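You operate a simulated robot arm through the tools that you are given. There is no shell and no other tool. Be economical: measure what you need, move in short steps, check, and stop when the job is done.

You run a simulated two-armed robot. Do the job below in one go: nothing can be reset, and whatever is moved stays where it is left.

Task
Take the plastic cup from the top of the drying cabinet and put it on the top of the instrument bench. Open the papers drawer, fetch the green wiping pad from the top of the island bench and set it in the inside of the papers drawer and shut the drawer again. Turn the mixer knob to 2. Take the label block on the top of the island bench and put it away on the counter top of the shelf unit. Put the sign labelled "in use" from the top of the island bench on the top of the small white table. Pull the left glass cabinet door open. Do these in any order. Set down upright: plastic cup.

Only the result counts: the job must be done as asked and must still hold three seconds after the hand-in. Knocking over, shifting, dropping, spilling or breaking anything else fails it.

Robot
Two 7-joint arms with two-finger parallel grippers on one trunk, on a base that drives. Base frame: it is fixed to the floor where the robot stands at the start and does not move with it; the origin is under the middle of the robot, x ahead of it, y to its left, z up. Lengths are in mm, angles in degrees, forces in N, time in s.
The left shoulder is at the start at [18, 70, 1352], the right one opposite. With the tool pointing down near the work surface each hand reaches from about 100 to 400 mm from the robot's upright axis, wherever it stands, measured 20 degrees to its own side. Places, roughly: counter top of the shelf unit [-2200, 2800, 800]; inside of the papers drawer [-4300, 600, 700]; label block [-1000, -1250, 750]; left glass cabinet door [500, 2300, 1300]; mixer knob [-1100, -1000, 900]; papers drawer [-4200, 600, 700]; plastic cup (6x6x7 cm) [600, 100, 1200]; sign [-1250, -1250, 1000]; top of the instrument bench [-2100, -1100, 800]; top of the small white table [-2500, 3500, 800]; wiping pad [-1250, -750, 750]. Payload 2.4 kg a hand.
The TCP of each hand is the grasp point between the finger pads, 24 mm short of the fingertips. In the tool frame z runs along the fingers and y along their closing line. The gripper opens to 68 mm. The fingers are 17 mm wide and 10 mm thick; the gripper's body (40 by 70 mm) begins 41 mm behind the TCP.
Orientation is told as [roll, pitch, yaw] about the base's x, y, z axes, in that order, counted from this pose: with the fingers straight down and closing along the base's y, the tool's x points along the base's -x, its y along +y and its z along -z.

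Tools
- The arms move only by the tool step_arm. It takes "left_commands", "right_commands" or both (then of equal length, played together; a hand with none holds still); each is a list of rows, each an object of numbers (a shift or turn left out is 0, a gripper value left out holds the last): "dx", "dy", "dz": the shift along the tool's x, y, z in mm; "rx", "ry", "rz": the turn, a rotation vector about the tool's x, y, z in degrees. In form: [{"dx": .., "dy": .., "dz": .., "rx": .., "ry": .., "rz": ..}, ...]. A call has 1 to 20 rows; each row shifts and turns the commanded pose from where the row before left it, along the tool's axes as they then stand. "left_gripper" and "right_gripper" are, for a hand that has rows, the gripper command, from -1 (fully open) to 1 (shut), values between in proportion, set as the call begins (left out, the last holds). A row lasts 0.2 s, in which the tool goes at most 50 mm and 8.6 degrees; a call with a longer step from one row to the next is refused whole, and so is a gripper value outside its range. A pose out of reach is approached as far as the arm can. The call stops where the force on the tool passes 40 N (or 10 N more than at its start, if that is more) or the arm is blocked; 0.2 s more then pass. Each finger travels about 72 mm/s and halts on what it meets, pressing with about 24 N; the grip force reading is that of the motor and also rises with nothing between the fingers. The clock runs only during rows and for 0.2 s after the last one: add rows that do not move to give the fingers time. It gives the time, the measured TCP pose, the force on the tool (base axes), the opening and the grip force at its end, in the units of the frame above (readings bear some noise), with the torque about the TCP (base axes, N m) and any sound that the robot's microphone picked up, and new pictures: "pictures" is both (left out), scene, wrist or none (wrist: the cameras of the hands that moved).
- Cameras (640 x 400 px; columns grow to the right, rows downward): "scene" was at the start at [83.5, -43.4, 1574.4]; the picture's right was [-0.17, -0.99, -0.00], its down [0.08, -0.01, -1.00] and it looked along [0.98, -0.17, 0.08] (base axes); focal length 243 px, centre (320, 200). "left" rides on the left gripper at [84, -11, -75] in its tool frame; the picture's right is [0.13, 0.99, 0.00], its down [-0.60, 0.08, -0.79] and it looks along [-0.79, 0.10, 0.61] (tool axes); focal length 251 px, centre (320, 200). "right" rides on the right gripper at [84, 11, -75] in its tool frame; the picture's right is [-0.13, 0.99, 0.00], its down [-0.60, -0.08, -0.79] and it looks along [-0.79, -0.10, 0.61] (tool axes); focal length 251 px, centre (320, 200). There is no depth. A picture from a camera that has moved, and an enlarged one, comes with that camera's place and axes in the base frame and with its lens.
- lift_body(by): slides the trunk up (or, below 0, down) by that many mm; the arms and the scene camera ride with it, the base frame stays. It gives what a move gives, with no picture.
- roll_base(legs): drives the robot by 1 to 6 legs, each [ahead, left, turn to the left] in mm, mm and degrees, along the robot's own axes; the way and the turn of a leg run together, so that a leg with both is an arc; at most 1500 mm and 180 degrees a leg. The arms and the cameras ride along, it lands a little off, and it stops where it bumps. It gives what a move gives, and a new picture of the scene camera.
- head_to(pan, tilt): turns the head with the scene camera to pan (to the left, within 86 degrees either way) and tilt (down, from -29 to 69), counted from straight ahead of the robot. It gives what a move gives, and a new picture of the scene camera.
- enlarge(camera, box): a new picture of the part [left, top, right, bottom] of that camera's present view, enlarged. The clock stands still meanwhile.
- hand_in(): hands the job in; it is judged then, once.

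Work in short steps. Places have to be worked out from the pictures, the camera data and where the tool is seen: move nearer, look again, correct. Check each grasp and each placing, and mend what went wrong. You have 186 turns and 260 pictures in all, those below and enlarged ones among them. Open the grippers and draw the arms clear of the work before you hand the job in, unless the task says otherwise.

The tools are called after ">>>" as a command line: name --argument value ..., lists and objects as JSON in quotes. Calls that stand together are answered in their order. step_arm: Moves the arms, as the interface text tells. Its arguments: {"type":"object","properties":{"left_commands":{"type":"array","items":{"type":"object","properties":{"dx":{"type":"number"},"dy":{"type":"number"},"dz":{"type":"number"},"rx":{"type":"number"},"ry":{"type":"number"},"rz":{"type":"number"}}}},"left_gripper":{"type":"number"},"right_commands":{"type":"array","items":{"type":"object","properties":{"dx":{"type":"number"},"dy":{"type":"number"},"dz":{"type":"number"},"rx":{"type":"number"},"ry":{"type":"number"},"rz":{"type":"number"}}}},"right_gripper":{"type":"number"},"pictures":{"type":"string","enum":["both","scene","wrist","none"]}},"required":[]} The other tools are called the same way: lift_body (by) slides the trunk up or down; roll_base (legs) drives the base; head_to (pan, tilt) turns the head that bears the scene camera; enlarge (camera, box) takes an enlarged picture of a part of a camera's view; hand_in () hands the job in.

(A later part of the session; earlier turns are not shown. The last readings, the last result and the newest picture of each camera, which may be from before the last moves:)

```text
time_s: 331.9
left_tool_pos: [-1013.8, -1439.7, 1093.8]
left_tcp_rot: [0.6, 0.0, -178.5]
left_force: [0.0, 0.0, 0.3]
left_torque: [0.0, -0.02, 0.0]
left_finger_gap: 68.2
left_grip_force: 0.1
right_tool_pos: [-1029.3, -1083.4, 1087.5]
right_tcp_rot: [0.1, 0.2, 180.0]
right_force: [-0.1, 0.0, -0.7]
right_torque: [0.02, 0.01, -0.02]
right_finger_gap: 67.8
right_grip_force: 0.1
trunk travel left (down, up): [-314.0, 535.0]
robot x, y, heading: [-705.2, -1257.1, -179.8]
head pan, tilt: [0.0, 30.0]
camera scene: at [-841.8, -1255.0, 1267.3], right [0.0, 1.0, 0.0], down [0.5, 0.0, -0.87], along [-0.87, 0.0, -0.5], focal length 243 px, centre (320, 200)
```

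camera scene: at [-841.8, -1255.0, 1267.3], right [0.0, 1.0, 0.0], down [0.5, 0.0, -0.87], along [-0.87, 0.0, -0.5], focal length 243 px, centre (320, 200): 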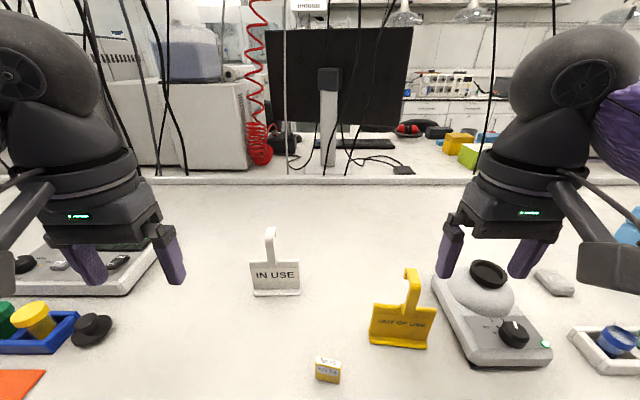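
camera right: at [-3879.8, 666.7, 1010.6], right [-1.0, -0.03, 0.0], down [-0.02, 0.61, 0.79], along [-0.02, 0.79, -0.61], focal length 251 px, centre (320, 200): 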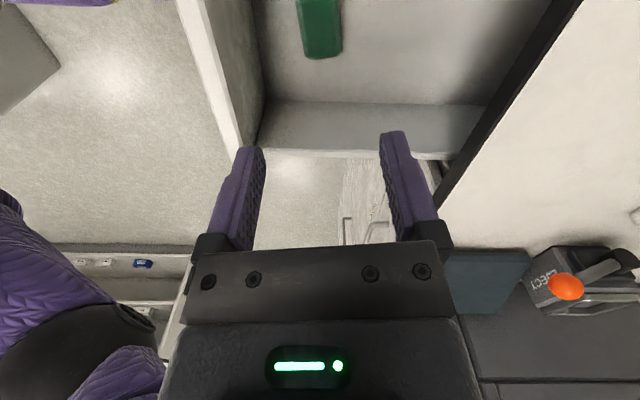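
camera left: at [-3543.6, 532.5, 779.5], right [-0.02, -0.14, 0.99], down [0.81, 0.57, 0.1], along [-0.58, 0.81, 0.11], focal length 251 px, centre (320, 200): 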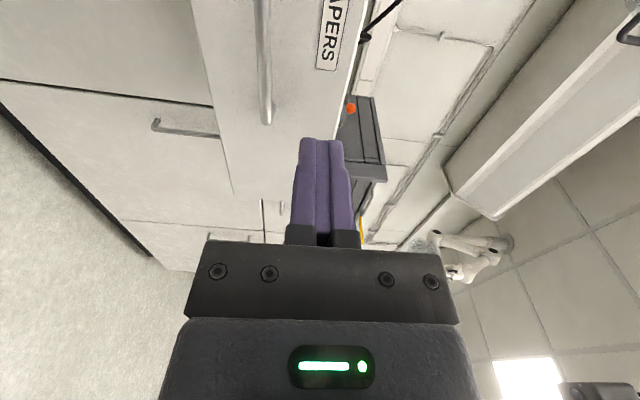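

Block at (-1030, -1244, 872), sign at (-1202, -1348). I bring the right hand over the block.

>>> step_arm --right_commands '[{"dy": 40}, {"dy": 40}, {"dy": 40}, {"dy": 40}, {"dz": 40}, {"dz": 40}, {}]' --pictures "wrist"

```text
time_s: 333.5
left_tool_pos: [-1015.2, -1440.1, 1092.2]
left_tcp_rot: [0.7, 0.0, -178.5]
left_force: [0.3, -0.1, 0.1]
left_torque: [0.03, -0.01, 0.01]
left_finger_gap: 68.1
left_grip_force: 0.1
right_tool_pos: [-1030.4, -1245.8, 1007.5]
right_tcp_rot: [0.1, 0.2, 180.0]
right_force: [0.6, -0.1, 0.0]
right_torque: [0.0, 0.01, -0.02]
right_finger_gap: 67.8
right_grip_force: 0.0
trunk travel left (down, up): [-314.0, 535.0]
robot x, y, heading: [-708.1, -1254.5, -179.9]
head pan, tilt: [0.0, 30.0]
camera right: at [-946.2, -1256.2, 1083.5], right [-0.13, -0.99, 0.0], down [-0.61, 0.08, 0.79], along [-0.78, 0.1, -0.61], focal length 251 px, centre (320, 200)
```

right: 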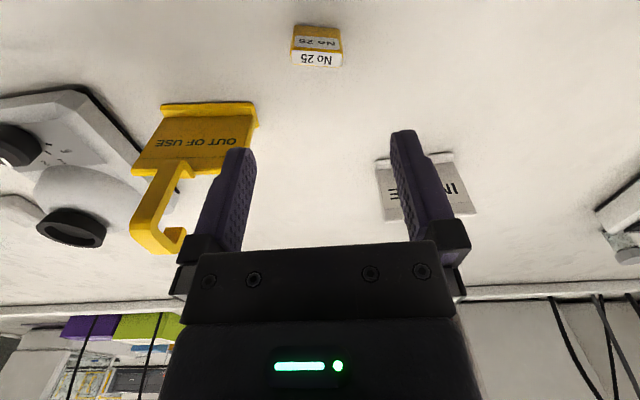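

Aligned within 3 mm. Descend 80 and check.

>>> step_arm --right_commands '[{"dy": -2.5}, {"dz": 40}, {"dz": 40}, {}]' --pictures "wrist"

```text
time_s: 334.5
left_tool_pos: [-1014.3, -1440.4, 1093.6]
left_tcp_rot: [0.7, 0.0, -178.6]
left_force: [0.2, -0.7, -0.2]
left_torque: [0.0, 0.0, 0.0]
left_finger_gap: 68.0
left_grip_force: 0.1
right_tool_pos: [-1032.1, -1244.1, 928.1]
right_tcp_rot: [0.0, 0.2, 180.1]
right_force: [0.5, -0.6, 0.5]
right_torque: [0.0, 0.02, -0.05]
right_finger_gap: 68.2
right_grip_force: 0.1
trunk travel left (down, up): [-314.0, 535.0]
robot x, y, heading: [-705.7, -1256.5, -179.8]
head pan, tilt: [0.0, 30.0]
camera right: at [-947.1, -1253.6, 1003.7], right [-0.13, -0.99, 0.0], down [-0.61, 0.08, 0.79], along [-0.78, 0.1, -0.61], focal length 251 px, centre (320, 200)
```

right: 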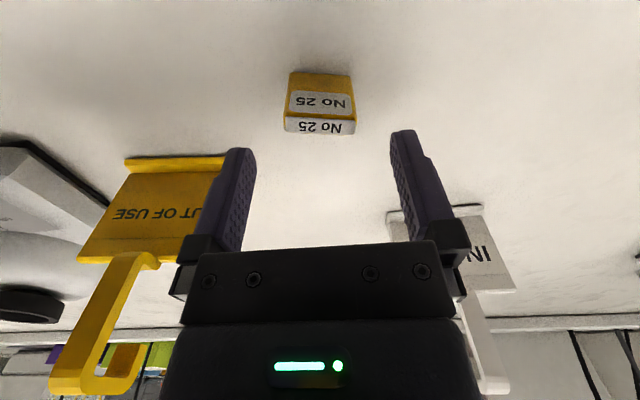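

Block top is ~37 mm below the TCP. Descend 40 and close.

>>> step_arm --right_commands '[{"dz": 20, "dx": 1}, {"dz": 20}, {}]' --pictures "none"

>>> step_arm --right_commands '[{}, {}, {}, {}]' --right_gripper 1 --pictures "wrist"

```text
time_s: 335.3
left_tool_pos: [-1015.5, -1441.1, 1093.2]
left_tcp_rot: [0.6, 0.1, -178.5]
left_force: [-1.3, -0.1, 0.7]
left_torque: [0.02, 0.03, -0.03]
left_finger_gap: 68.0
left_grip_force: 0.0
right_tool_pos: [-1028.5, -1243.6, 888.9]
right_tcp_rot: [0.0, 0.2, 180.0]
right_force: [-0.2, 0.1, -0.2]
right_torque: [0.01, -0.03, -0.02]
right_finger_gap: 68.2
right_grip_force: 0.1
trunk travel left (down, up): [-314.0, 535.0]
robot x, y, heading: [-705.1, -1256.3, -180.2]
head pan, tilt: [0.0, 30.0]
```

```text
time_s: 336.3
left_tool_pos: [-1014.2, -1440.8, 1092.4]
left_tcp_rot: [0.7, 0.0, -178.6]
left_force: [0.1, 0.1, -0.5]
left_torque: [0.01, 0.03, 0.0]
left_finger_gap: 68.3
left_grip_force: 0.0
right_tool_pos: [-1029.7, -1244.5, 889.8]
right_tcp_rot: [0.0, 0.2, 180.0]
right_force: [-0.8, 0.7, 0.3]
right_torque: [0.04, 0.01, -0.02]
right_finger_gap: 38.0
right_grip_force: 24.0
trunk travel left (down, up): [-314.0, 535.0]
robot x, y, heading: [-706.0, -1258.1, -180.1]
head pan, tilt: [0.0, 30.0]
camera right: at [-944.8, -1253.4, 965.0], right [-0.13, -0.99, 0.0], down [-0.61, 0.08, 0.79], along [-0.78, 0.1, -0.61], focal length 251 px, centre (320, 200)
```

right: 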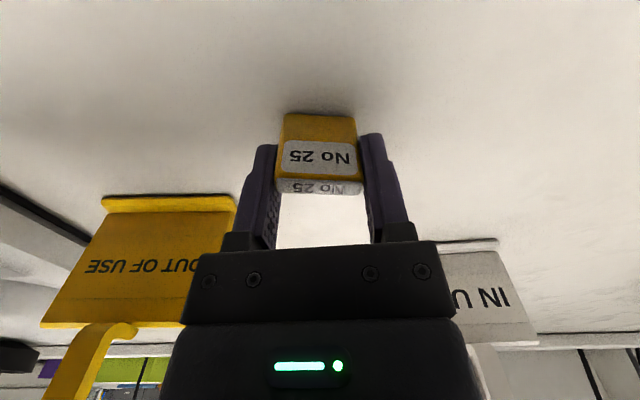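

Block gripped (38 mm). Lift it straight up and move it right, out of the way.

>>> step_arm --right_commands '[{"dz": -40}, {"dz": -40}, {"dz": -40}, {"dz": -40}, {"dz": -40}, {"dy": -40}, {"dy": -40}, {"dy": -40, "dx": 20}, {"dx": 40}]' --pictures "scene"

```text
time_s: 338.3
left_tool_pos: [-1014.3, -1440.0, 1094.0]
left_tcp_rot: [0.7, 0.0, -178.5]
left_force: [-0.1, 0.6, -0.3]
left_torque: [-0.03, 0.0, 0.01]
left_finger_gap: 67.9
left_grip_force: 0.1
right_tool_pos: [-966.0, -1123.6, 1089.6]
right_tcp_rot: [0.2, 0.2, -180.0]
right_force: [0.0, -0.3, -0.7]
right_torque: [0.0, 0.0, 0.0]
right_finger_gap: 37.8
right_grip_force: 24.2
trunk travel left (down, up): [-314.0, 535.0]
robot x, y, heading: [-705.7, -1256.7, -180.0]
head pan, tilt: [0.0, 30.0]
camera scene: at [-841.3, -1254.8, 1267.3], right [0.0, 1.0, 0.0], down [0.5, 0.0, -0.87], along [-0.87, 0.0, -0.5], focal length 243 px, centre (320, 200)
```

scene: 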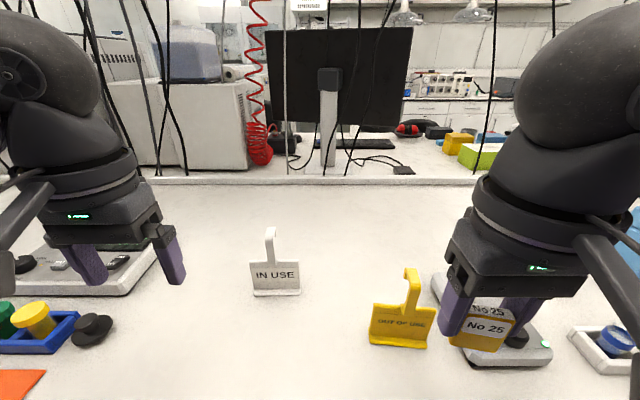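

Now drive 90 ahead and bring the left hand above the sign's stem.

>>> roll_base --legs '[[90, 0, 0]]'

>>> step_arm --left_commands '[{"dy": -35, "dx": -10}, {"dy": -35, "dx": -20}, {"dy": -23, "dx": -20}, {"dx": -20, "dz": 15}, {}]'

```text
time_s: 339.4
left_tool_pos: [-1088.8, -1435.7, 1092.4]
left_tcp_rot: [0.7, 0.0, 179.5]
left_force: [0.4, -0.7, -0.1]
left_torque: [0.06, 0.06, 0.0]
left_finger_gap: 68.0
left_grip_force: 0.1
right_tool_pos: [-1031.3, -1121.6, 1089.8]
right_tcp_rot: [0.1, 0.1, 178.1]
right_force: [-1.6, -0.2, -0.1]
right_torque: [0.02, -0.09, -0.01]
right_finger_gap: 37.7
right_grip_force: 23.9
trunk travel left (down, up): [-314.0, 535.0]
robot x, y, heading: [-776.5, -1261.0, 178.0]
head pan, tilt: [0.0, 30.0]
camera scene: at [-910.5, -1256.3, 1267.4], right [0.03, 1.0, 0.0], down [0.5, -0.01, -0.87], along [-0.87, 0.03, -0.5], focal length 243 px, centre (320, 200)
```

scene: 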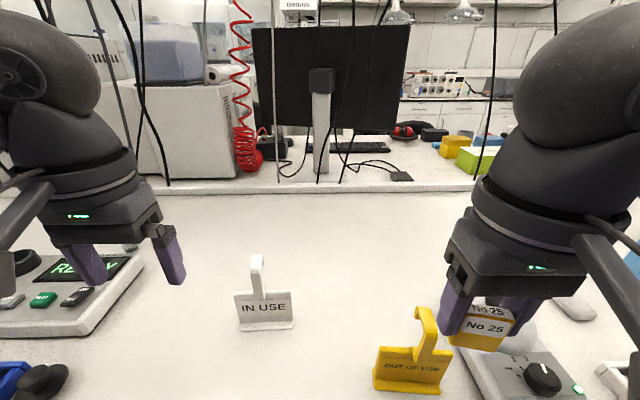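

```text
time_s: 340.6
left_tool_pos: [-1158.7, -1343.0, 1078.7]
left_tcp_rot: [0.7, 0.0, 179.6]
left_force: [0.9, -0.4, -0.3]
left_torque: [-0.02, 0.01, 0.01]
left_finger_gap: 67.8
left_grip_force: 0.0
right_tool_pos: [-1032.1, -1122.1, 1088.7]
right_tcp_rot: [0.1, 0.2, 178.1]
right_force: [-0.2, -0.3, 0.0]
right_torque: [0.0, -0.02, 0.01]
right_finger_gap: 37.8
right_grip_force: 24.0
trunk travel left (down, up): [-314.0, 535.0]
robot x, y, heading: [-774.8, -1259.9, 177.9]
head pan, tilt: [0.0, 30.0]
camera scene: at [-910.6, -1256.1, 1267.3], right [0.03, 1.0, 0.0], down [0.5, -0.02, -0.87], along [-0.87, 0.03, -0.5], focal length 243 px, centre (320, 200)
camera left: at [-1074.3, -1331.1, 1153.9], right [0.12, -0.99, 0.01], down [-0.6, -0.07, 0.79], along [-0.79, -0.1, -0.61], focal length 251 px, centre (320, 200)
```

scene: 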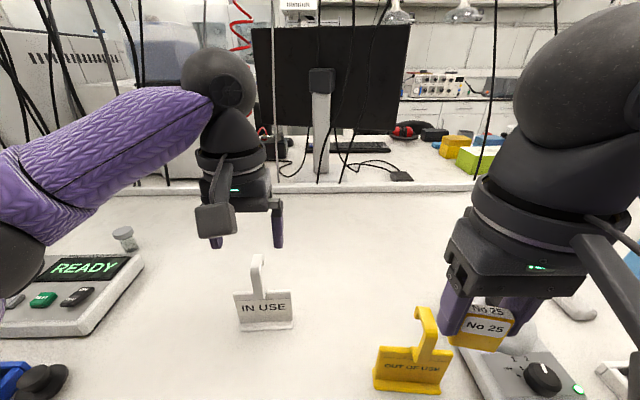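
left: 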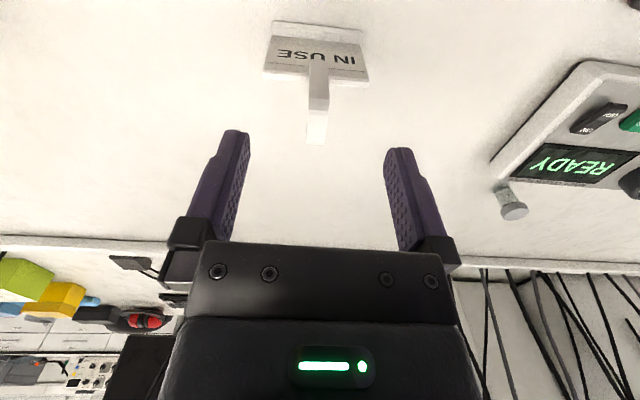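

The stem is about 26 mm further ahead, laterally aligned. I advance 26 mm and lower 50.

>>> step_arm --left_commands '[{"dx": -26}, {"dz": 25}, {"dz": 25}, {}]'

```text
time_s: 341.6
left_tool_pos: [-1185.4, -1342.6, 1026.0]
left_tcp_rot: [0.6, 0.0, 179.6]
left_force: [0.6, -0.1, 0.6]
left_torque: [-0.01, -0.01, -0.02]
left_finger_gap: 68.1
left_grip_force: 0.2
right_tool_pos: [-1031.8, -1121.1, 1089.2]
right_tcp_rot: [0.1, 0.3, 178.1]
right_force: [0.2, 0.6, 0.3]
right_torque: [-0.05, -0.01, -0.04]
right_finger_gap: 38.0
right_grip_force: 24.0
trunk travel left (down, up): [-314.0, 535.0]
robot x, y, heading: [-772.4, -1258.8, 178.2]
head pan, tilt: [0.0, 30.0]
camera scene: at [-910.6, -1256.0, 1267.3], right [0.03, 1.0, 0.0], down [0.5, -0.02, -0.87], along [-0.87, 0.03, -0.5], focal length 243 px, centre (320, 200)
camera left: at [-1099.8, -1330.7, 1102.6], right [0.12, -0.99, 0.01], down [-0.6, -0.07, 0.79], along [-0.79, -0.1, -0.61], focal length 251 px, centre (320, 200)
```

scene: 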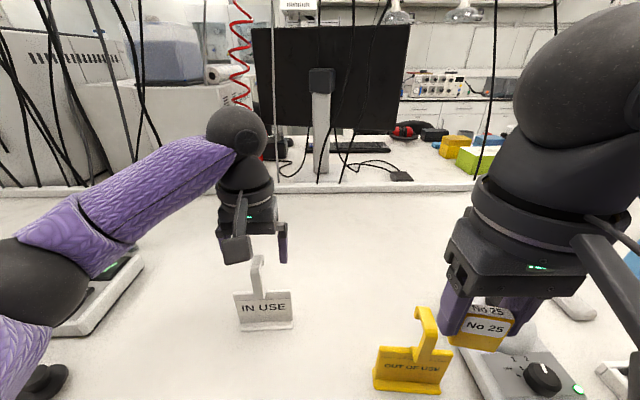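
left: 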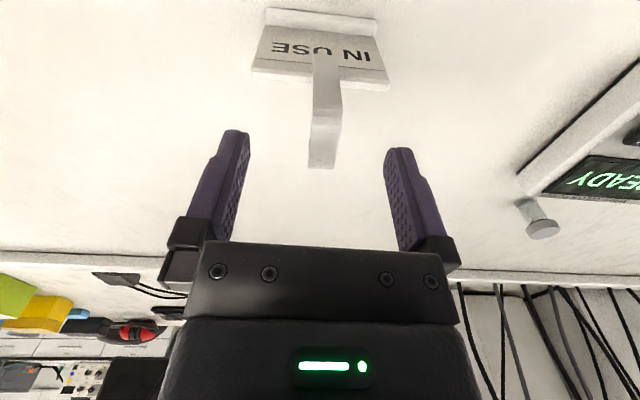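

I enlarge the wrist view to see the hook geometry.

>>> enlarge --camera "left" --box '[240, 0, 400, 180]'

>>> enlarge --camera "scene" --box '[200, 200, 320, 340]'

```text
2.22 times, centred on (320, 90) of left
camera zoom: at [-1099.8, -1330.7, 1102.6], right [0.12, -0.99, 0.01], down [-0.6, -0.07, 0.79], along [-0.79, -0.1, -0.61], focal length 559 px, centre (320, 444)
```

zoom: 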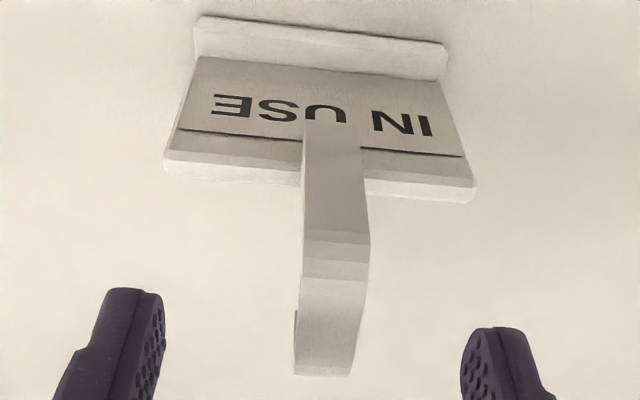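

```text
2.86 times, centred on (260, 270) of scene
camera zoom: at [-910.6, -1256.0, 1267.3], right [0.03, 1.0, 0.0], down [0.5, -0.02, -0.87], along [-0.87, 0.03, -0.5], focal length 695 px, centre (491, 0)
```

zoom: 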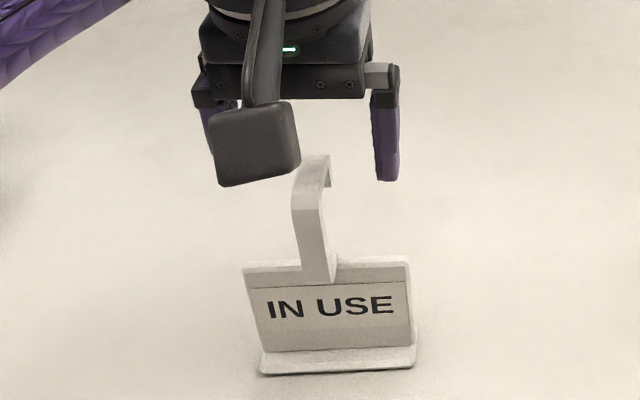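

The stem's front face is about 8 mm toward me, top of hook ≈ 1005. I shift 3 mm back, 2 mm sideways, and descend 53 to grip the stem.

>>> step_arm --left_commands '[{"dx": 3, "dy": 2}, {"dz": 20}, {"dz": 18}, {"dz": 14}, {}]' --pictures "wrist"

>>> enlarge --camera "scene" --box '[200, 200, 320, 340]'

```text
time_s: 342.8
left_tool_pos: [-1182.0, -1344.7, 976.6]
left_tcp_rot: [0.6, 0.1, 179.6]
left_force: [0.1, 0.5, 0.5]
left_torque: [-0.02, 0.01, 0.01]
left_finger_gap: 67.9
left_grip_force: 0.2
right_tool_pos: [-1031.0, -1120.9, 1088.4]
right_tcp_rot: [0.0, 0.3, 178.1]
right_force: [0.1, 0.4, -0.5]
right_torque: [0.0, 0.0, 0.01]
right_finger_gap: 38.1
right_grip_force: 23.9
trunk travel left (down, up): [-314.0, 535.0]
robot x, y, heading: [-771.6, -1258.8, 178.1]
head pan, tilt: [0.0, 30.0]
camera left: at [-1097.6, -1332.7, 1051.7], right [0.12, -0.99, 0.01], down [-0.6, -0.07, 0.79], along [-0.79, -0.1, -0.61], focal length 251 px, centre (320, 200)
```

left: 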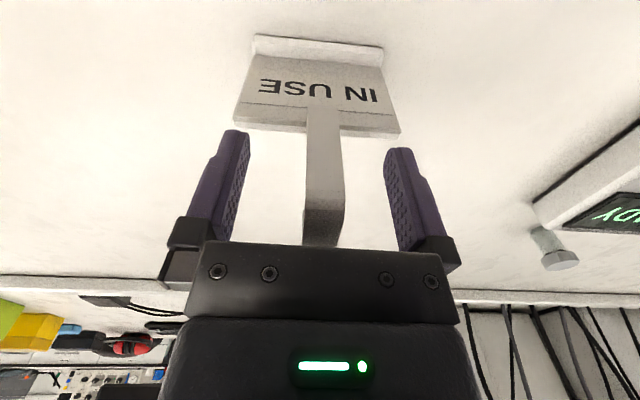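

```text
2.86 times, centred on (260, 270) of scene
camera zoom: at [-910.5, -1256.1, 1267.3], right [0.03, 1.0, 0.0], down [0.5, -0.02, -0.87], along [-0.87, 0.03, -0.5], focal length 695 px, centre (491, 0)
```

zoom: 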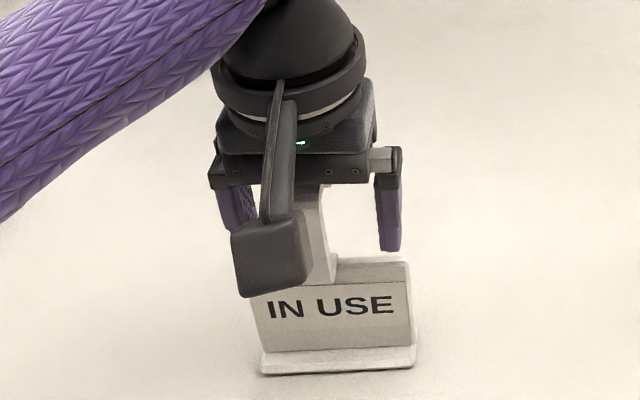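

The fingers straddle the stem. Close.

>>> step_arm --left_commands '[{}, {}, {}, {}, {}]' --left_gripper 1 --pictures "wrist"

```text
time_s: 344.0
left_tool_pos: [-1182.0, -1345.2, 976.2]
left_tcp_rot: [0.7, -0.1, 179.6]
left_force: [-0.2, -0.4, 0.8]
left_torque: [0.01, 0.01, -0.02]
left_finger_gap: 13.3
left_grip_force: 24.4
right_tool_pos: [-1032.0, -1121.8, 1091.0]
right_tcp_rot: [0.1, 0.2, 178.0]
right_force: [0.7, -0.4, 0.7]
right_torque: [-0.03, 0.0, -0.01]
right_finger_gap: 37.7
right_grip_force: 23.9
trunk travel left (down, up): [-314.0, 535.0]
robot x, y, heading: [-776.5, -1259.8, 178.2]
head pan, tilt: [0.0, 30.0]
camera left: at [-1097.6, -1332.7, 1051.8], right [0.12, -0.99, 0.01], down [-0.6, -0.07, 0.79], along [-0.79, -0.1, -0.61], focal length 251 px, centre (320, 200)
```

left: 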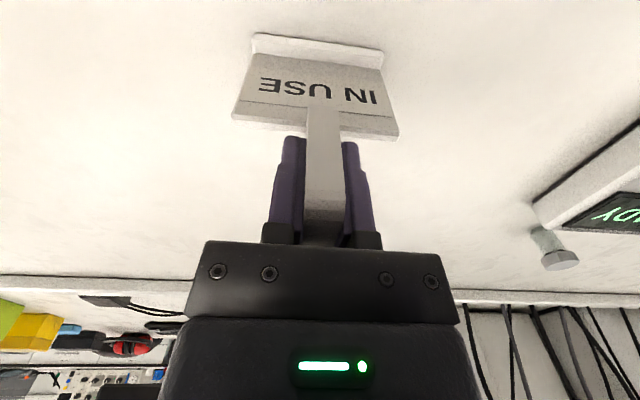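

Stem gripped (13 mm). I lift with the trunk straight up by 150, then back away.

>>> lift_body --by 150

>>> roll_base --legs '[[-330, 0, 0]]'

```text
time_s: 345.8
left_tool_pos: [-1182.3, -1346.0, 1125.9]
left_tcp_rot: [0.7, 0.0, 179.7]
left_force: [0.2, 0.4, -0.8]
left_torque: [-0.01, 0.05, -0.02]
left_finger_gap: 13.2
left_grip_force: 24.0
right_tool_pos: [-1031.9, -1120.4, 1239.0]
right_tcp_rot: [0.2, 0.2, 178.0]
right_force: [-0.3, 0.3, -0.4]
right_torque: [-0.01, -0.03, -0.01]
right_finger_gap: 37.6
right_grip_force: 23.9
trunk travel left (down, up): [-464.0, 385.0]
robot x, y, heading: [-771.0, -1260.1, 178.0]
head pan, tilt: [0.0, 30.0]
```

```text
time_s: 348.0
left_tool_pos: [-854.4, -1354.4, 1125.7]
left_tcp_rot: [0.7, 0.0, 179.7]
left_force: [0.3, 0.6, -0.4]
left_torque: [0.04, -0.02, 0.02]
left_finger_gap: 13.0
left_grip_force: 23.8
right_tool_pos: [-703.4, -1132.1, 1239.6]
right_tcp_rot: [0.1, 0.1, 178.2]
right_force: [0.8, 0.5, -1.2]
right_torque: [0.01, 0.01, -0.02]
right_finger_gap: 37.8
right_grip_force: 24.3
trunk travel left (down, up): [-464.0, 385.0]
robot x, y, heading: [-445.9, -1272.7, 178.3]
head pan, tilt: [0.0, 30.0]
camera scene: at [-560.6, -1266.5, 1418.5], right [0.03, 1.0, 0.0], down [0.5, -0.01, -0.87], along [-0.87, 0.03, -0.5], focal length 243 px, centre (320, 200)
```

scene: 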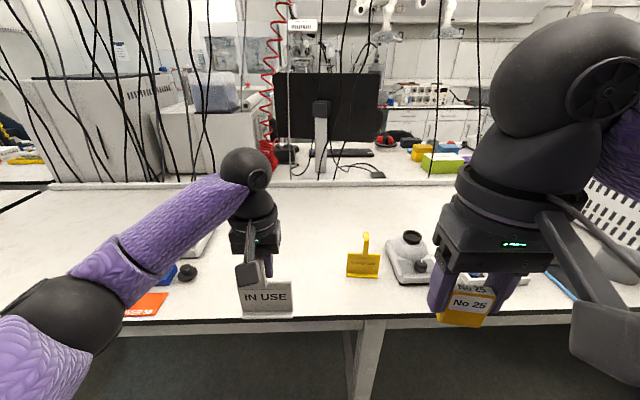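

Both held. I retract the left hand somewhat and drive back north: turn right, then up the aisle.

>>> step_arm --left_commands '[{"dx": 30}, {"dx": 30}, {"dx": 30}]' --pictures "none"

>>> roll_base --legs '[[0, 0, -88.3], [1450, -250, 0], [1450, 0, 0], [0, 0, 89]]'

```text
time_s: 348.8
left_tool_pos: [-765.4, -1354.4, 1125.8]
left_tcp_rot: [0.7, 0.0, 179.7]
left_force: [0.8, 0.1, -0.6]
left_torque: [-0.01, -0.03, -0.01]
left_finger_gap: 13.1
left_grip_force: 24.0
right_tool_pos: [-705.8, -1131.0, 1240.1]
right_tcp_rot: [0.1, 0.3, 178.1]
right_force: [-0.6, 0.1, 0.2]
right_torque: [-0.01, 0.01, 0.01]
right_finger_gap: 37.7
right_grip_force: 23.7
trunk travel left (down, up): [-464.0, 385.0]
robot x, y, heading: [-446.6, -1270.9, 178.4]
head pan, tilt: [0.0, 30.0]
```

```text
time_s: 370.4
left_tool_pos: [-551.3, 1504.1, 1125.5]
left_tcp_rot: [0.7, 0.0, -176.5]
left_force: [1.0, -0.9, -0.6]
left_torque: [-0.02, -0.03, -0.03]
left_finger_gap: 13.0
left_grip_force: 23.7
right_tool_pos: [-505.9, 1731.7, 1240.2]
right_tcp_rot: [0.2, 0.2, -177.9]
right_force: [-0.2, -0.2, 0.5]
right_torque: [0.02, -0.02, -0.04]
right_finger_gap: 36.7
right_grip_force: 24.1
trunk travel left (down, up): [-464.0, 385.0]
robot x, y, heading: [-240.6, 1613.1, -177.9]
head pan, tilt: [0.0, 30.0]
camera scene: at [-353.6, 1606.7, 1418.4], right [-0.04, 1.0, 0.0], down [0.5, 0.02, -0.87], along [-0.87, -0.03, -0.5], focal length 243 px, centre (320, 200)
```

scene: 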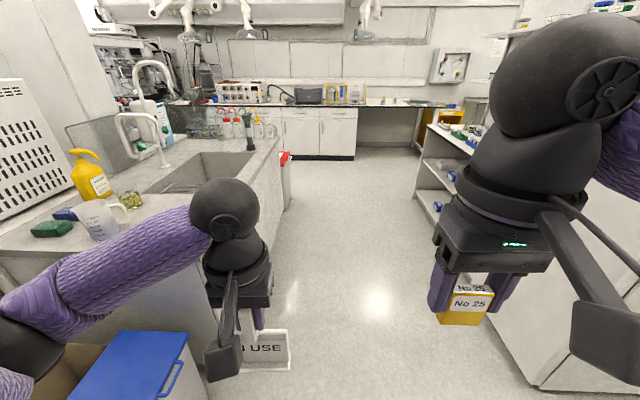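

I straighten and drive down the corridor to x ≈ -2200, then turn to face the shelf unit (+y).

>>> roll_base --legs '[[0, 0, -2.1], [600, -130, 0], [1380, 0, 0], [0, 0, -90]]'

>>> head_to --pan 0 --tilt 20

```text
time_s: 384.5
left_tool_pos: [-2286.4, 2057.2, 1125.0]
left_tcp_rot: [0.7, -0.1, 90.4]
left_force: [0.3, -0.1, -0.1]
left_torque: [-0.02, 0.0, 0.03]
left_finger_gap: 12.8
left_grip_force: 23.9
right_tool_pos: [-2062.0, 1998.4, 1238.7]
right_tcp_rot: [0.1, 0.2, 88.8]
right_force: [0.3, 0.3, 0.1]
right_torque: [0.01, 0.0, -0.02]
right_finger_gap: 36.8
right_grip_force: 23.4
trunk travel left (down, up): [-464.0, 385.0]
robot x, y, heading: [-2197.2, 1737.0, 88.7]
head pan, tilt: [0.0, 30.0]
camera scene: at [-2196.6, 1854.3, 1418.4], right [1.0, -0.02, 0.0], down [-0.01, -0.5, -0.87], along [0.01, 0.87, -0.5], focal length 243 px, centre (320, 200)
```

scene: 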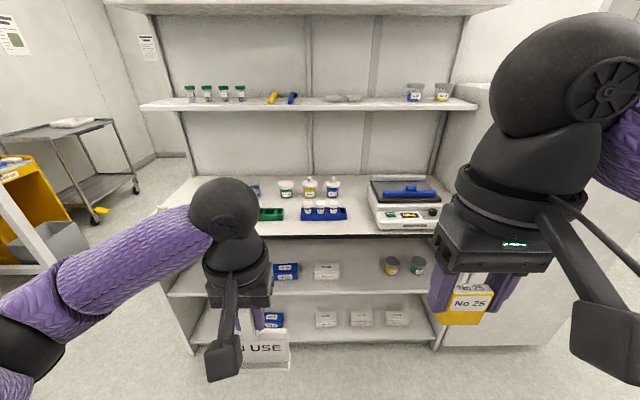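

```text
time_s: 385.2
left_tool_pos: [-2287.4, 2057.8, 1124.1]
left_tcp_rot: [0.7, 0.0, 90.4]
left_force: [0.3, -0.5, -2.1]
left_torque: [0.02, 0.02, 0.0]
left_finger_gap: 13.3
left_grip_force: 23.9
right_tool_pos: [-2062.0, 1999.3, 1239.8]
right_tcp_rot: [0.1, 0.2, 88.8]
right_force: [0.1, -1.0, -0.2]
right_torque: [0.02, 0.02, -0.01]
right_finger_gap: 37.1
right_grip_force: 24.1
trunk travel left (down, up): [-464.0, 385.0]
robot x, y, heading: [-2196.9, 1737.0, 88.7]
head pan, tilt: [0.0, 20.0]
camera scene: at [-2196.6, 1857.0, 1434.4], right [1.0, -0.02, 0.0], down [-0.01, -0.34, -0.94], along [0.02, 0.94, -0.34], focal length 243 px, centre (320, 200)
```

scene: 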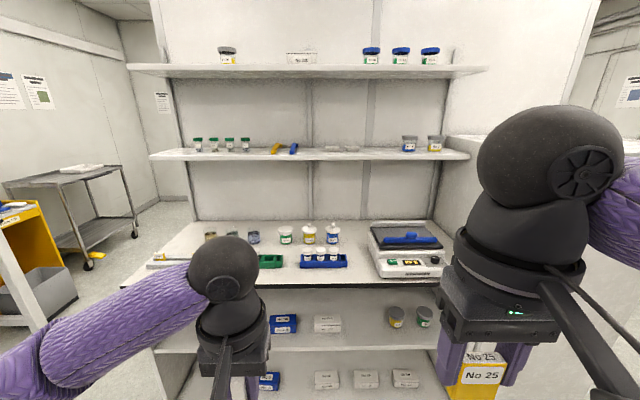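

The counter's front strip (y ≈ 2574–2676) is free. I raise the left hand with the sign, lower the trunk and drive up to the shelf.

>>> step_arm --left_commands '[{"dz": -35}, {"dz": -35}, {"dz": -30}]' --right_commands '[{"dz": 20}, {"dz": 20}, {"dz": 20}]' --pictures "none"

>>> lift_body --by -120

>>> roll_base --legs '[[450, 0, 0]]'

>>> head_to --pan -5 --tilt 40

```text
time_s: 386.0
left_tool_pos: [-2287.9, 2056.3, 1223.4]
left_tcp_rot: [0.7, -0.1, 90.4]
left_force: [0.7, -0.3, -0.6]
left_torque: [0.01, 0.01, -0.01]
left_finger_gap: 13.1
left_grip_force: 23.9
right_tool_pos: [-2063.7, 2000.1, 1179.2]
right_tcp_rot: [0.2, 0.1, 88.8]
right_force: [-1.1, 0.1, -0.8]
right_torque: [0.0, 0.02, 0.01]
right_finger_gap: 36.7
right_grip_force: 24.5
trunk travel left (down, up): [-464.0, 385.0]
robot x, y, heading: [-2195.9, 1740.9, 89.1]
head pan, tilt: [0.0, 20.0]
```

```text
time_s: 387.5
left_tool_pos: [-2285.7, 2057.4, 1104.0]
left_tcp_rot: [0.7, 0.0, 90.4]
left_force: [1.0, 1.3, -0.3]
left_torque: [0.0, -0.02, -0.02]
left_finger_gap: 13.1
left_grip_force: 23.7
right_tool_pos: [-2062.7, 1998.5, 1058.8]
right_tcp_rot: [0.1, 0.3, 88.9]
right_force: [-0.7, -0.6, 0.2]
right_torque: [-0.02, 0.0, 0.01]
right_finger_gap: 36.8
right_grip_force: 24.1
trunk travel left (down, up): [-344.0, 505.0]
robot x, y, heading: [-2196.6, 1741.2, 88.8]
head pan, tilt: [0.0, 20.0]
```

```text
time_s: 390.2
left_tool_pos: [-2276.2, 2512.5, 1104.3]
left_tcp_rot: [0.6, 0.0, 90.2]
left_force: [0.0, -0.3, -0.4]
left_torque: [0.0, 0.03, -0.03]
left_finger_gap: 13.4
left_grip_force: 24.2
right_tool_pos: [-2053.4, 2454.2, 1058.2]
right_tcp_rot: [0.1, 0.3, 88.7]
right_force: [0.4, 0.0, -0.2]
right_torque: [0.01, -0.01, -0.03]
right_finger_gap: 36.8
right_grip_force: 23.9
trunk travel left (down, up): [-344.0, 505.0]
robot x, y, heading: [-2187.4, 2191.7, 89.0]
head pan, tilt: [0.0, 20.0]
camera scene: at [-2187.5, 2329.5, 1313.6], right [1.0, -0.02, 0.0], down [-0.01, -0.34, -0.94], along [0.02, 0.94, -0.34], focal length 243 px, centre (320, 200)
```

scene: 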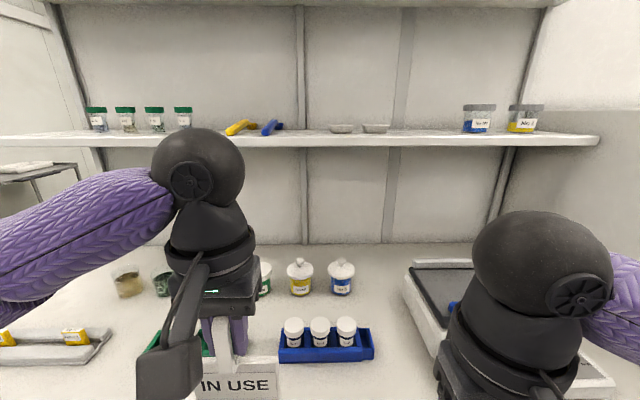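

```text
time_s: 391.1
left_tool_pos: [-2276.9, 2513.1, 1104.7]
left_tcp_rot: [0.7, 0.0, 90.2]
left_force: [-0.6, 0.0, -0.1]
left_torque: [0.04, 0.0, -0.03]
left_finger_gap: 12.8
left_grip_force: 24.2
right_tool_pos: [-2051.8, 2454.5, 1058.4]
right_tcp_rot: [0.1, 0.2, 88.8]
right_force: [-0.9, -0.6, -1.2]
right_torque: [0.03, 0.0, 0.01]
right_finger_gap: 37.1
right_grip_force: 23.9
trunk travel left (down, up): [-344.0, 505.0]
robot x, y, heading: [-2189.5, 2196.4, 89.0]
head pan, tilt: [-5.0, 40.0]
camera scene: at [-2180.2, 2320.7, 1282.3], right [0.99, -0.11, 0.0], down [-0.07, -0.64, -0.77], along [0.08, 0.76, -0.64], focal length 243 px, centre (320, 200)
```

scene: 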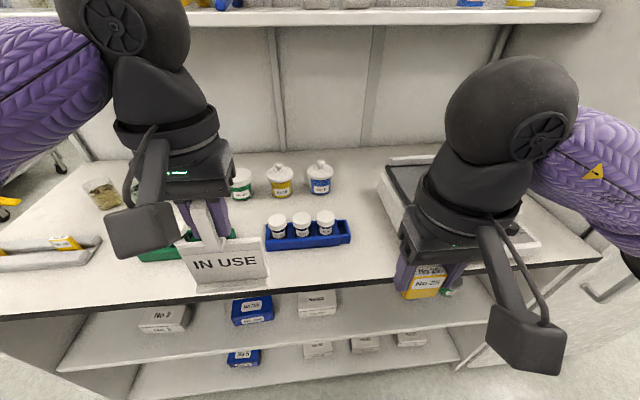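

Counter edge triangulates to (y 2576, z 848). I extend the right hand to about (-2085, 2612) and lower to z≈925.

>>> step_arm --right_commands '[{"dx": -40, "dy": 10}, {"dx": -40, "dy": 10}, {"dx": -40, "dy": 10}, {"dx": -38, "dy": 3}, {"dz": 40}, {"dz": 40}, {"dz": 40}, {}]'

```text
time_s: 392.9
left_tool_pos: [-2276.1, 2513.4, 1104.3]
left_tcp_rot: [0.7, 0.0, 90.3]
left_force: [0.1, -0.7, 0.3]
left_torque: [-0.02, -0.02, 0.02]
left_finger_gap: 13.1
left_grip_force: 23.8
right_tool_pos: [-2084.3, 2612.0, 936.3]
right_tcp_rot: [0.1, 0.1, 88.7]
right_force: [0.0, -0.1, -0.1]
right_torque: [-0.02, 0.03, -0.01]
right_finger_gap: 36.8
right_grip_force: 23.9
trunk travel left (down, up): [-344.0, 505.0]
robot x, y, heading: [-2190.5, 2192.7, 88.6]
head pan, tilt: [-5.0, 40.0]
camera scene: at [-2180.2, 2320.7, 1282.3], right [0.99, -0.11, 0.0], down [-0.07, -0.64, -0.77], along [0.08, 0.76, -0.64], focal length 243 px, centre (320, 200)
camera right: at [-2096.3, 2529.8, 1012.4], right [-0.99, 0.15, 0.0], down [0.09, 0.6, 0.79], along [0.12, 0.78, -0.61], focal length 251 px, centre (320, 200)
```

scene: 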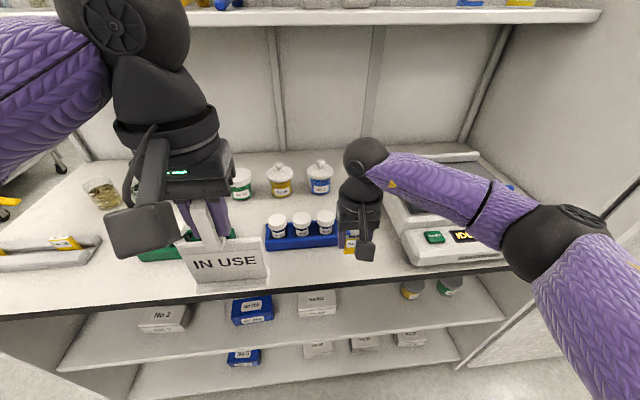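
right: 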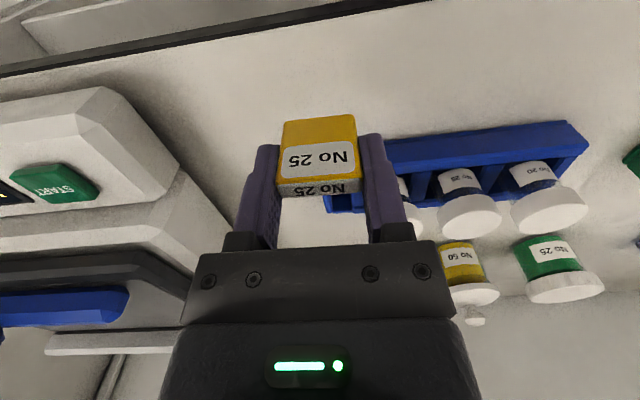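

I shift 22 mm to the right for clearance from the blue rack and lower to contact.

>>> step_arm --right_commands '[{"dy": -22}, {"dz": 20}, {"dz": 12}, {"dz": 5}, {"dz": 4}, {}]' --pictures "wrist"

```text
time_s: 394.3
left_tool_pos: [-2276.1, 2512.0, 1103.7]
left_tcp_rot: [0.7, 0.0, 90.2]
left_force: [-0.6, 0.4, -1.2]
left_torque: [0.0, -0.03, 0.0]
left_finger_gap: 13.0
left_grip_force: 24.3
right_tool_pos: [-2061.0, 2610.2, 897.7]
right_tcp_rot: [0.1, 0.2, 88.8]
right_force: [-0.4, 0.0, 0.2]
right_torque: [-0.02, 0.03, 0.01]
right_finger_gap: 36.8
right_grip_force: 24.1
trunk travel left (down, up): [-344.0, 505.0]
robot x, y, heading: [-2188.5, 2192.5, 89.0]
head pan, tilt: [-5.0, 40.0]
camera right: at [-2072.8, 2528.8, 973.5], right [-0.99, 0.15, 0.0], down [0.09, 0.6, 0.79], along [0.12, 0.78, -0.61], focal length 251 px, centre (320, 200)
```

right: 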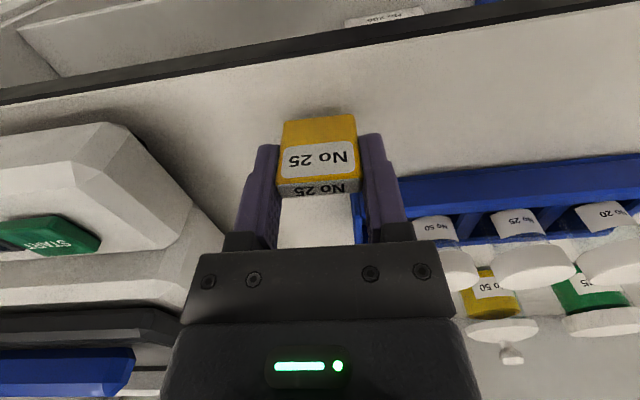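

>>> step_arm --right_commands '[{"dz": 4}, {"dz": 3}, {"dz": 3}, {}]' --pictures "none"

```text
time_s: 395.3
left_tool_pos: [-2277.1, 2511.5, 1104.9]
left_tcp_rot: [0.8, 0.0, 90.2]
left_force: [0.2, 0.3, 0.0]
left_torque: [-0.01, 0.0, 0.01]
left_finger_gap: 12.9
left_grip_force: 23.7
right_tool_pos: [-2062.0, 2610.6, 889.2]
right_tcp_rot: [0.2, -0.1, 88.7]
right_force: [2.6, 2.4, 23.8]
right_torque: [0.0, -0.11, 0.02]
right_finger_gap: 37.4
right_grip_force: 24.0
trunk travel left (down, up): [-344.0, 505.0]
robot x, y, heading: [-2188.6, 2195.5, 89.1]
head pan, tilt: [-5.0, 40.0]
```

Contact (24 N) – the block stands on the counter. Open partly and rise.

>>> step_arm --right_commands '[{"dz": -1}, {}]' --right_gripper -0.6 --pictures "none"

>>> step_arm --right_commands '[{"dz": -30}, {"dz": -40}, {"dz": -40}, {"dz": -40}, {"dx": 40}, {"dx": 40}]'

```text
time_s: 395.9
left_tool_pos: [-2275.5, 2512.9, 1104.4]
left_tcp_rot: [0.7, -0.1, 90.2]
left_force: [0.4, 0.7, 0.1]
left_torque: [0.04, 0.02, -0.03]
left_finger_gap: 13.1
left_grip_force: 24.7
right_tool_pos: [-2061.3, 2612.2, 888.6]
right_tcp_rot: [0.1, 0.2, 88.6]
right_force: [0.4, 0.7, -0.8]
right_torque: [0.01, 0.02, -0.01]
right_finger_gap: 54.6
right_grip_force: 0.0
trunk travel left (down, up): [-344.0, 505.0]
robot x, y, heading: [-2188.9, 2195.2, 88.9]
head pan, tilt: [-5.0, 40.0]
```

```text
time_s: 397.3
left_tool_pos: [-2276.2, 2512.7, 1104.1]
left_tcp_rot: [0.7, 0.0, 90.3]
left_force: [-0.7, -0.4, -0.4]
left_torque: [-0.02, -0.02, -0.02]
left_finger_gap: 12.9
left_grip_force: 24.0
right_tool_pos: [-2062.5, 2532.5, 1039.8]
right_tcp_rot: [0.1, 0.2, 88.6]
right_force: [0.7, 0.1, 0.0]
right_torque: [-0.01, 0.01, -0.01]
right_finger_gap: 54.2
right_grip_force: 0.0
trunk travel left (down, up): [-344.0, 505.0]
robot x, y, heading: [-2192.8, 2192.6, 88.9]
head pan, tilt: [-5.0, 40.0]
camera scene: at [-2180.1, 2320.4, 1282.3], right [0.99, -0.11, 0.0], down [-0.07, -0.64, -0.77], along [0.08, 0.76, -0.64], focal length 243 px, centre (320, 200)
camera right: at [-2074.5, 2449.1, 1114.8], right [-0.99, 0.15, 0.0], down [0.09, 0.6, 0.79], along [0.12, 0.78, -0.61], focal length 251 px, centre (320, 200)
```

scene: 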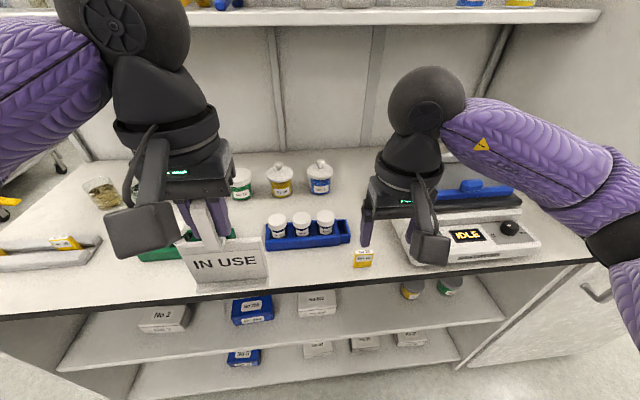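
right: 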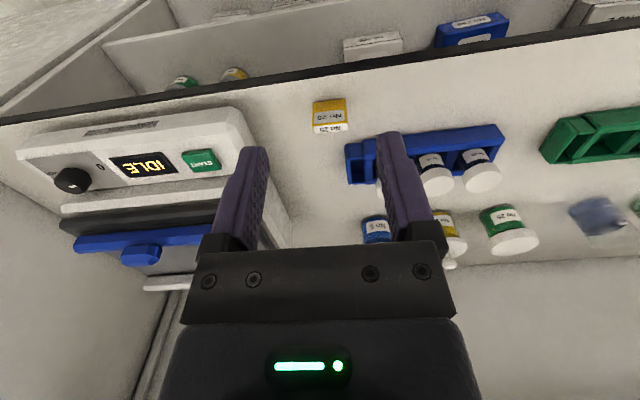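

Block placed well. I back off and go left to look for the small white table.

>>> roll_base --legs '[[-350, 0, 0], [0, 800, 0]]'

>>> head_to --pan 0 --tilt 15

```text
time_s: 403.4
left_tool_pos: [-3089.3, 2160.8, 1103.6]
left_tcp_rot: [0.8, 0.0, 91.2]
left_force: [0.5, -0.1, -0.7]
left_torque: [0.03, -0.02, 0.02]
left_finger_gap: 13.3
left_grip_force: 24.2
right_tool_pos: [-2875.6, 2183.5, 1038.6]
right_tcp_rot: [0.2, 0.2, 89.7]
right_force: [0.0, -0.4, -0.1]
right_torque: [-0.01, -0.02, 0.01]
right_finger_gap: 54.5
right_grip_force: 0.1
trunk travel left (down, up): [-344.0, 505.0]
robot x, y, heading: [-2997.6, 1847.1, 89.9]
head pan, tilt: [-5.0, 40.0]
camera scene: at [-2990.0, 1970.5, 1282.3], right [1.0, -0.09, 0.0], down [-0.06, -0.64, -0.77], along [0.07, 0.76, -0.64], focal length 243 px, centre (320, 200)
```

scene: 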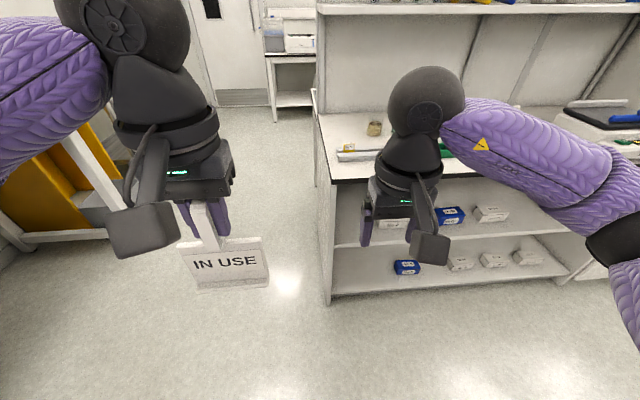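

```text
time_s: 404.3
left_tool_pos: [-3088.4, 2160.7, 1103.1]
left_tcp_rot: [0.7, 0.0, 91.3]
left_force: [-0.1, -0.7, 0.3]
left_torque: [-0.03, -0.01, 0.02]
left_finger_gap: 13.4
left_grip_force: 24.1
right_tool_pos: [-2876.6, 2183.9, 1038.0]
right_tcp_rot: [0.0, 0.3, 89.7]
right_force: [0.1, 0.1, 0.5]
right_torque: [0.02, 0.0, -0.02]
right_finger_gap: 54.6
right_grip_force: 0.1
trunk travel left (down, up): [-344.0, 505.0]
robot x, y, heading: [-2995.9, 1847.4, 89.6]
head pan, tilt: [0.0, 15.0]
camera scene: at [-2997.2, 1979.3, 1321.7], right [1.0, 0.0, 0.0], down [0.0, -0.26, -0.97], along [0.0, 0.97, -0.26], focal length 243 px, centre (320, 200)
```

scene: 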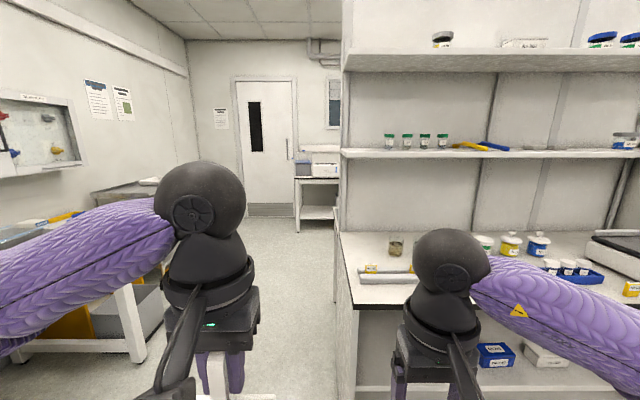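

A small white table is partly visible beyond the shelf near the door. I drive forward past the shelf's end and look.

>>> roll_base --legs '[[850, 100, 0]]'

>>> head_to --pan -35 --tilt 15

```text
time_s: 407.9
left_tool_pos: [-3162.8, 2815.9, 1104.5]
left_tcp_rot: [0.7, 0.0, 87.1]
left_force: [-0.8, -0.5, -1.0]
left_torque: [0.02, -0.01, 0.0]
left_finger_gap: 13.2
left_grip_force: 23.6
right_tool_pos: [-2949.9, 2822.9, 1038.4]
right_tcp_rot: [0.1, 0.3, 85.6]
right_force: [0.4, -0.5, -0.5]
right_torque: [0.04, -0.03, 0.01]
right_finger_gap: 54.3
right_grip_force: 0.1
trunk travel left (down, up): [-344.0, 505.0]
robot x, y, heading: [-3094.0, 2495.2, 85.4]
head pan, tilt: [0.0, 15.0]
stopped in leg 1: the robot was blocked; the commanded pose is now the measured one
camera scene: at [-3085.2, 2628.1, 1321.9], right [1.0, -0.08, 0.0], down [-0.02, -0.26, -0.97], along [0.07, 0.96, -0.26], focal length 243 px, centre (320, 200)
```

scene: 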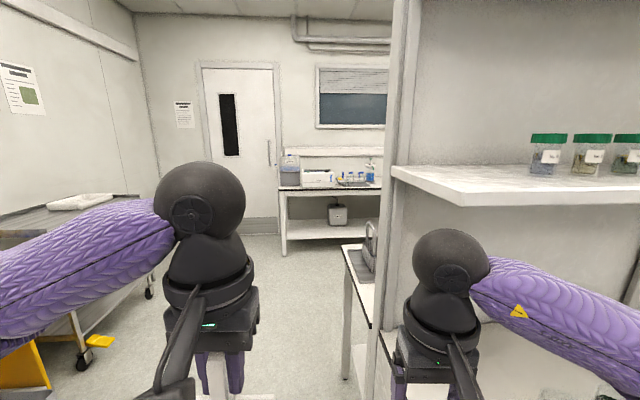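

```text
time_s: 408.9
left_tool_pos: [-3164.0, 2816.7, 1103.9]
left_tcp_rot: [0.8, 0.1, 87.0]
left_force: [-1.1, 0.8, -0.9]
left_torque: [0.02, 0.01, -0.01]
left_finger_gap: 12.9
left_grip_force: 23.7
right_tool_pos: [-2949.9, 2823.9, 1039.2]
right_tcp_rot: [0.0, 0.2, 85.6]
right_force: [1.2, 0.3, -0.6]
right_torque: [0.0, -0.03, 0.01]
right_finger_gap: 54.4
right_grip_force: 0.1
trunk travel left (down, up): [-344.0, 505.0]
robot x, y, heading: [-3096.0, 2491.1, 85.5]
head pan, tilt: [-35.0, 15.0]
camera scene: at [-3032.7, 2607.8, 1321.8], right [0.77, -0.63, 0.0], down [-0.16, -0.2, -0.97], along [0.61, 0.75, -0.26], focal length 243 px, centre (320, 200)
```

scene: 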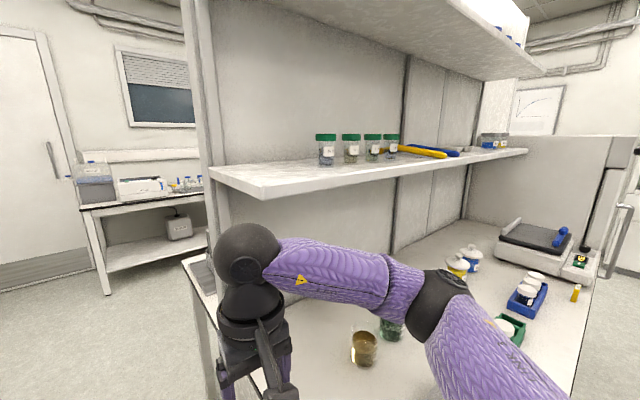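

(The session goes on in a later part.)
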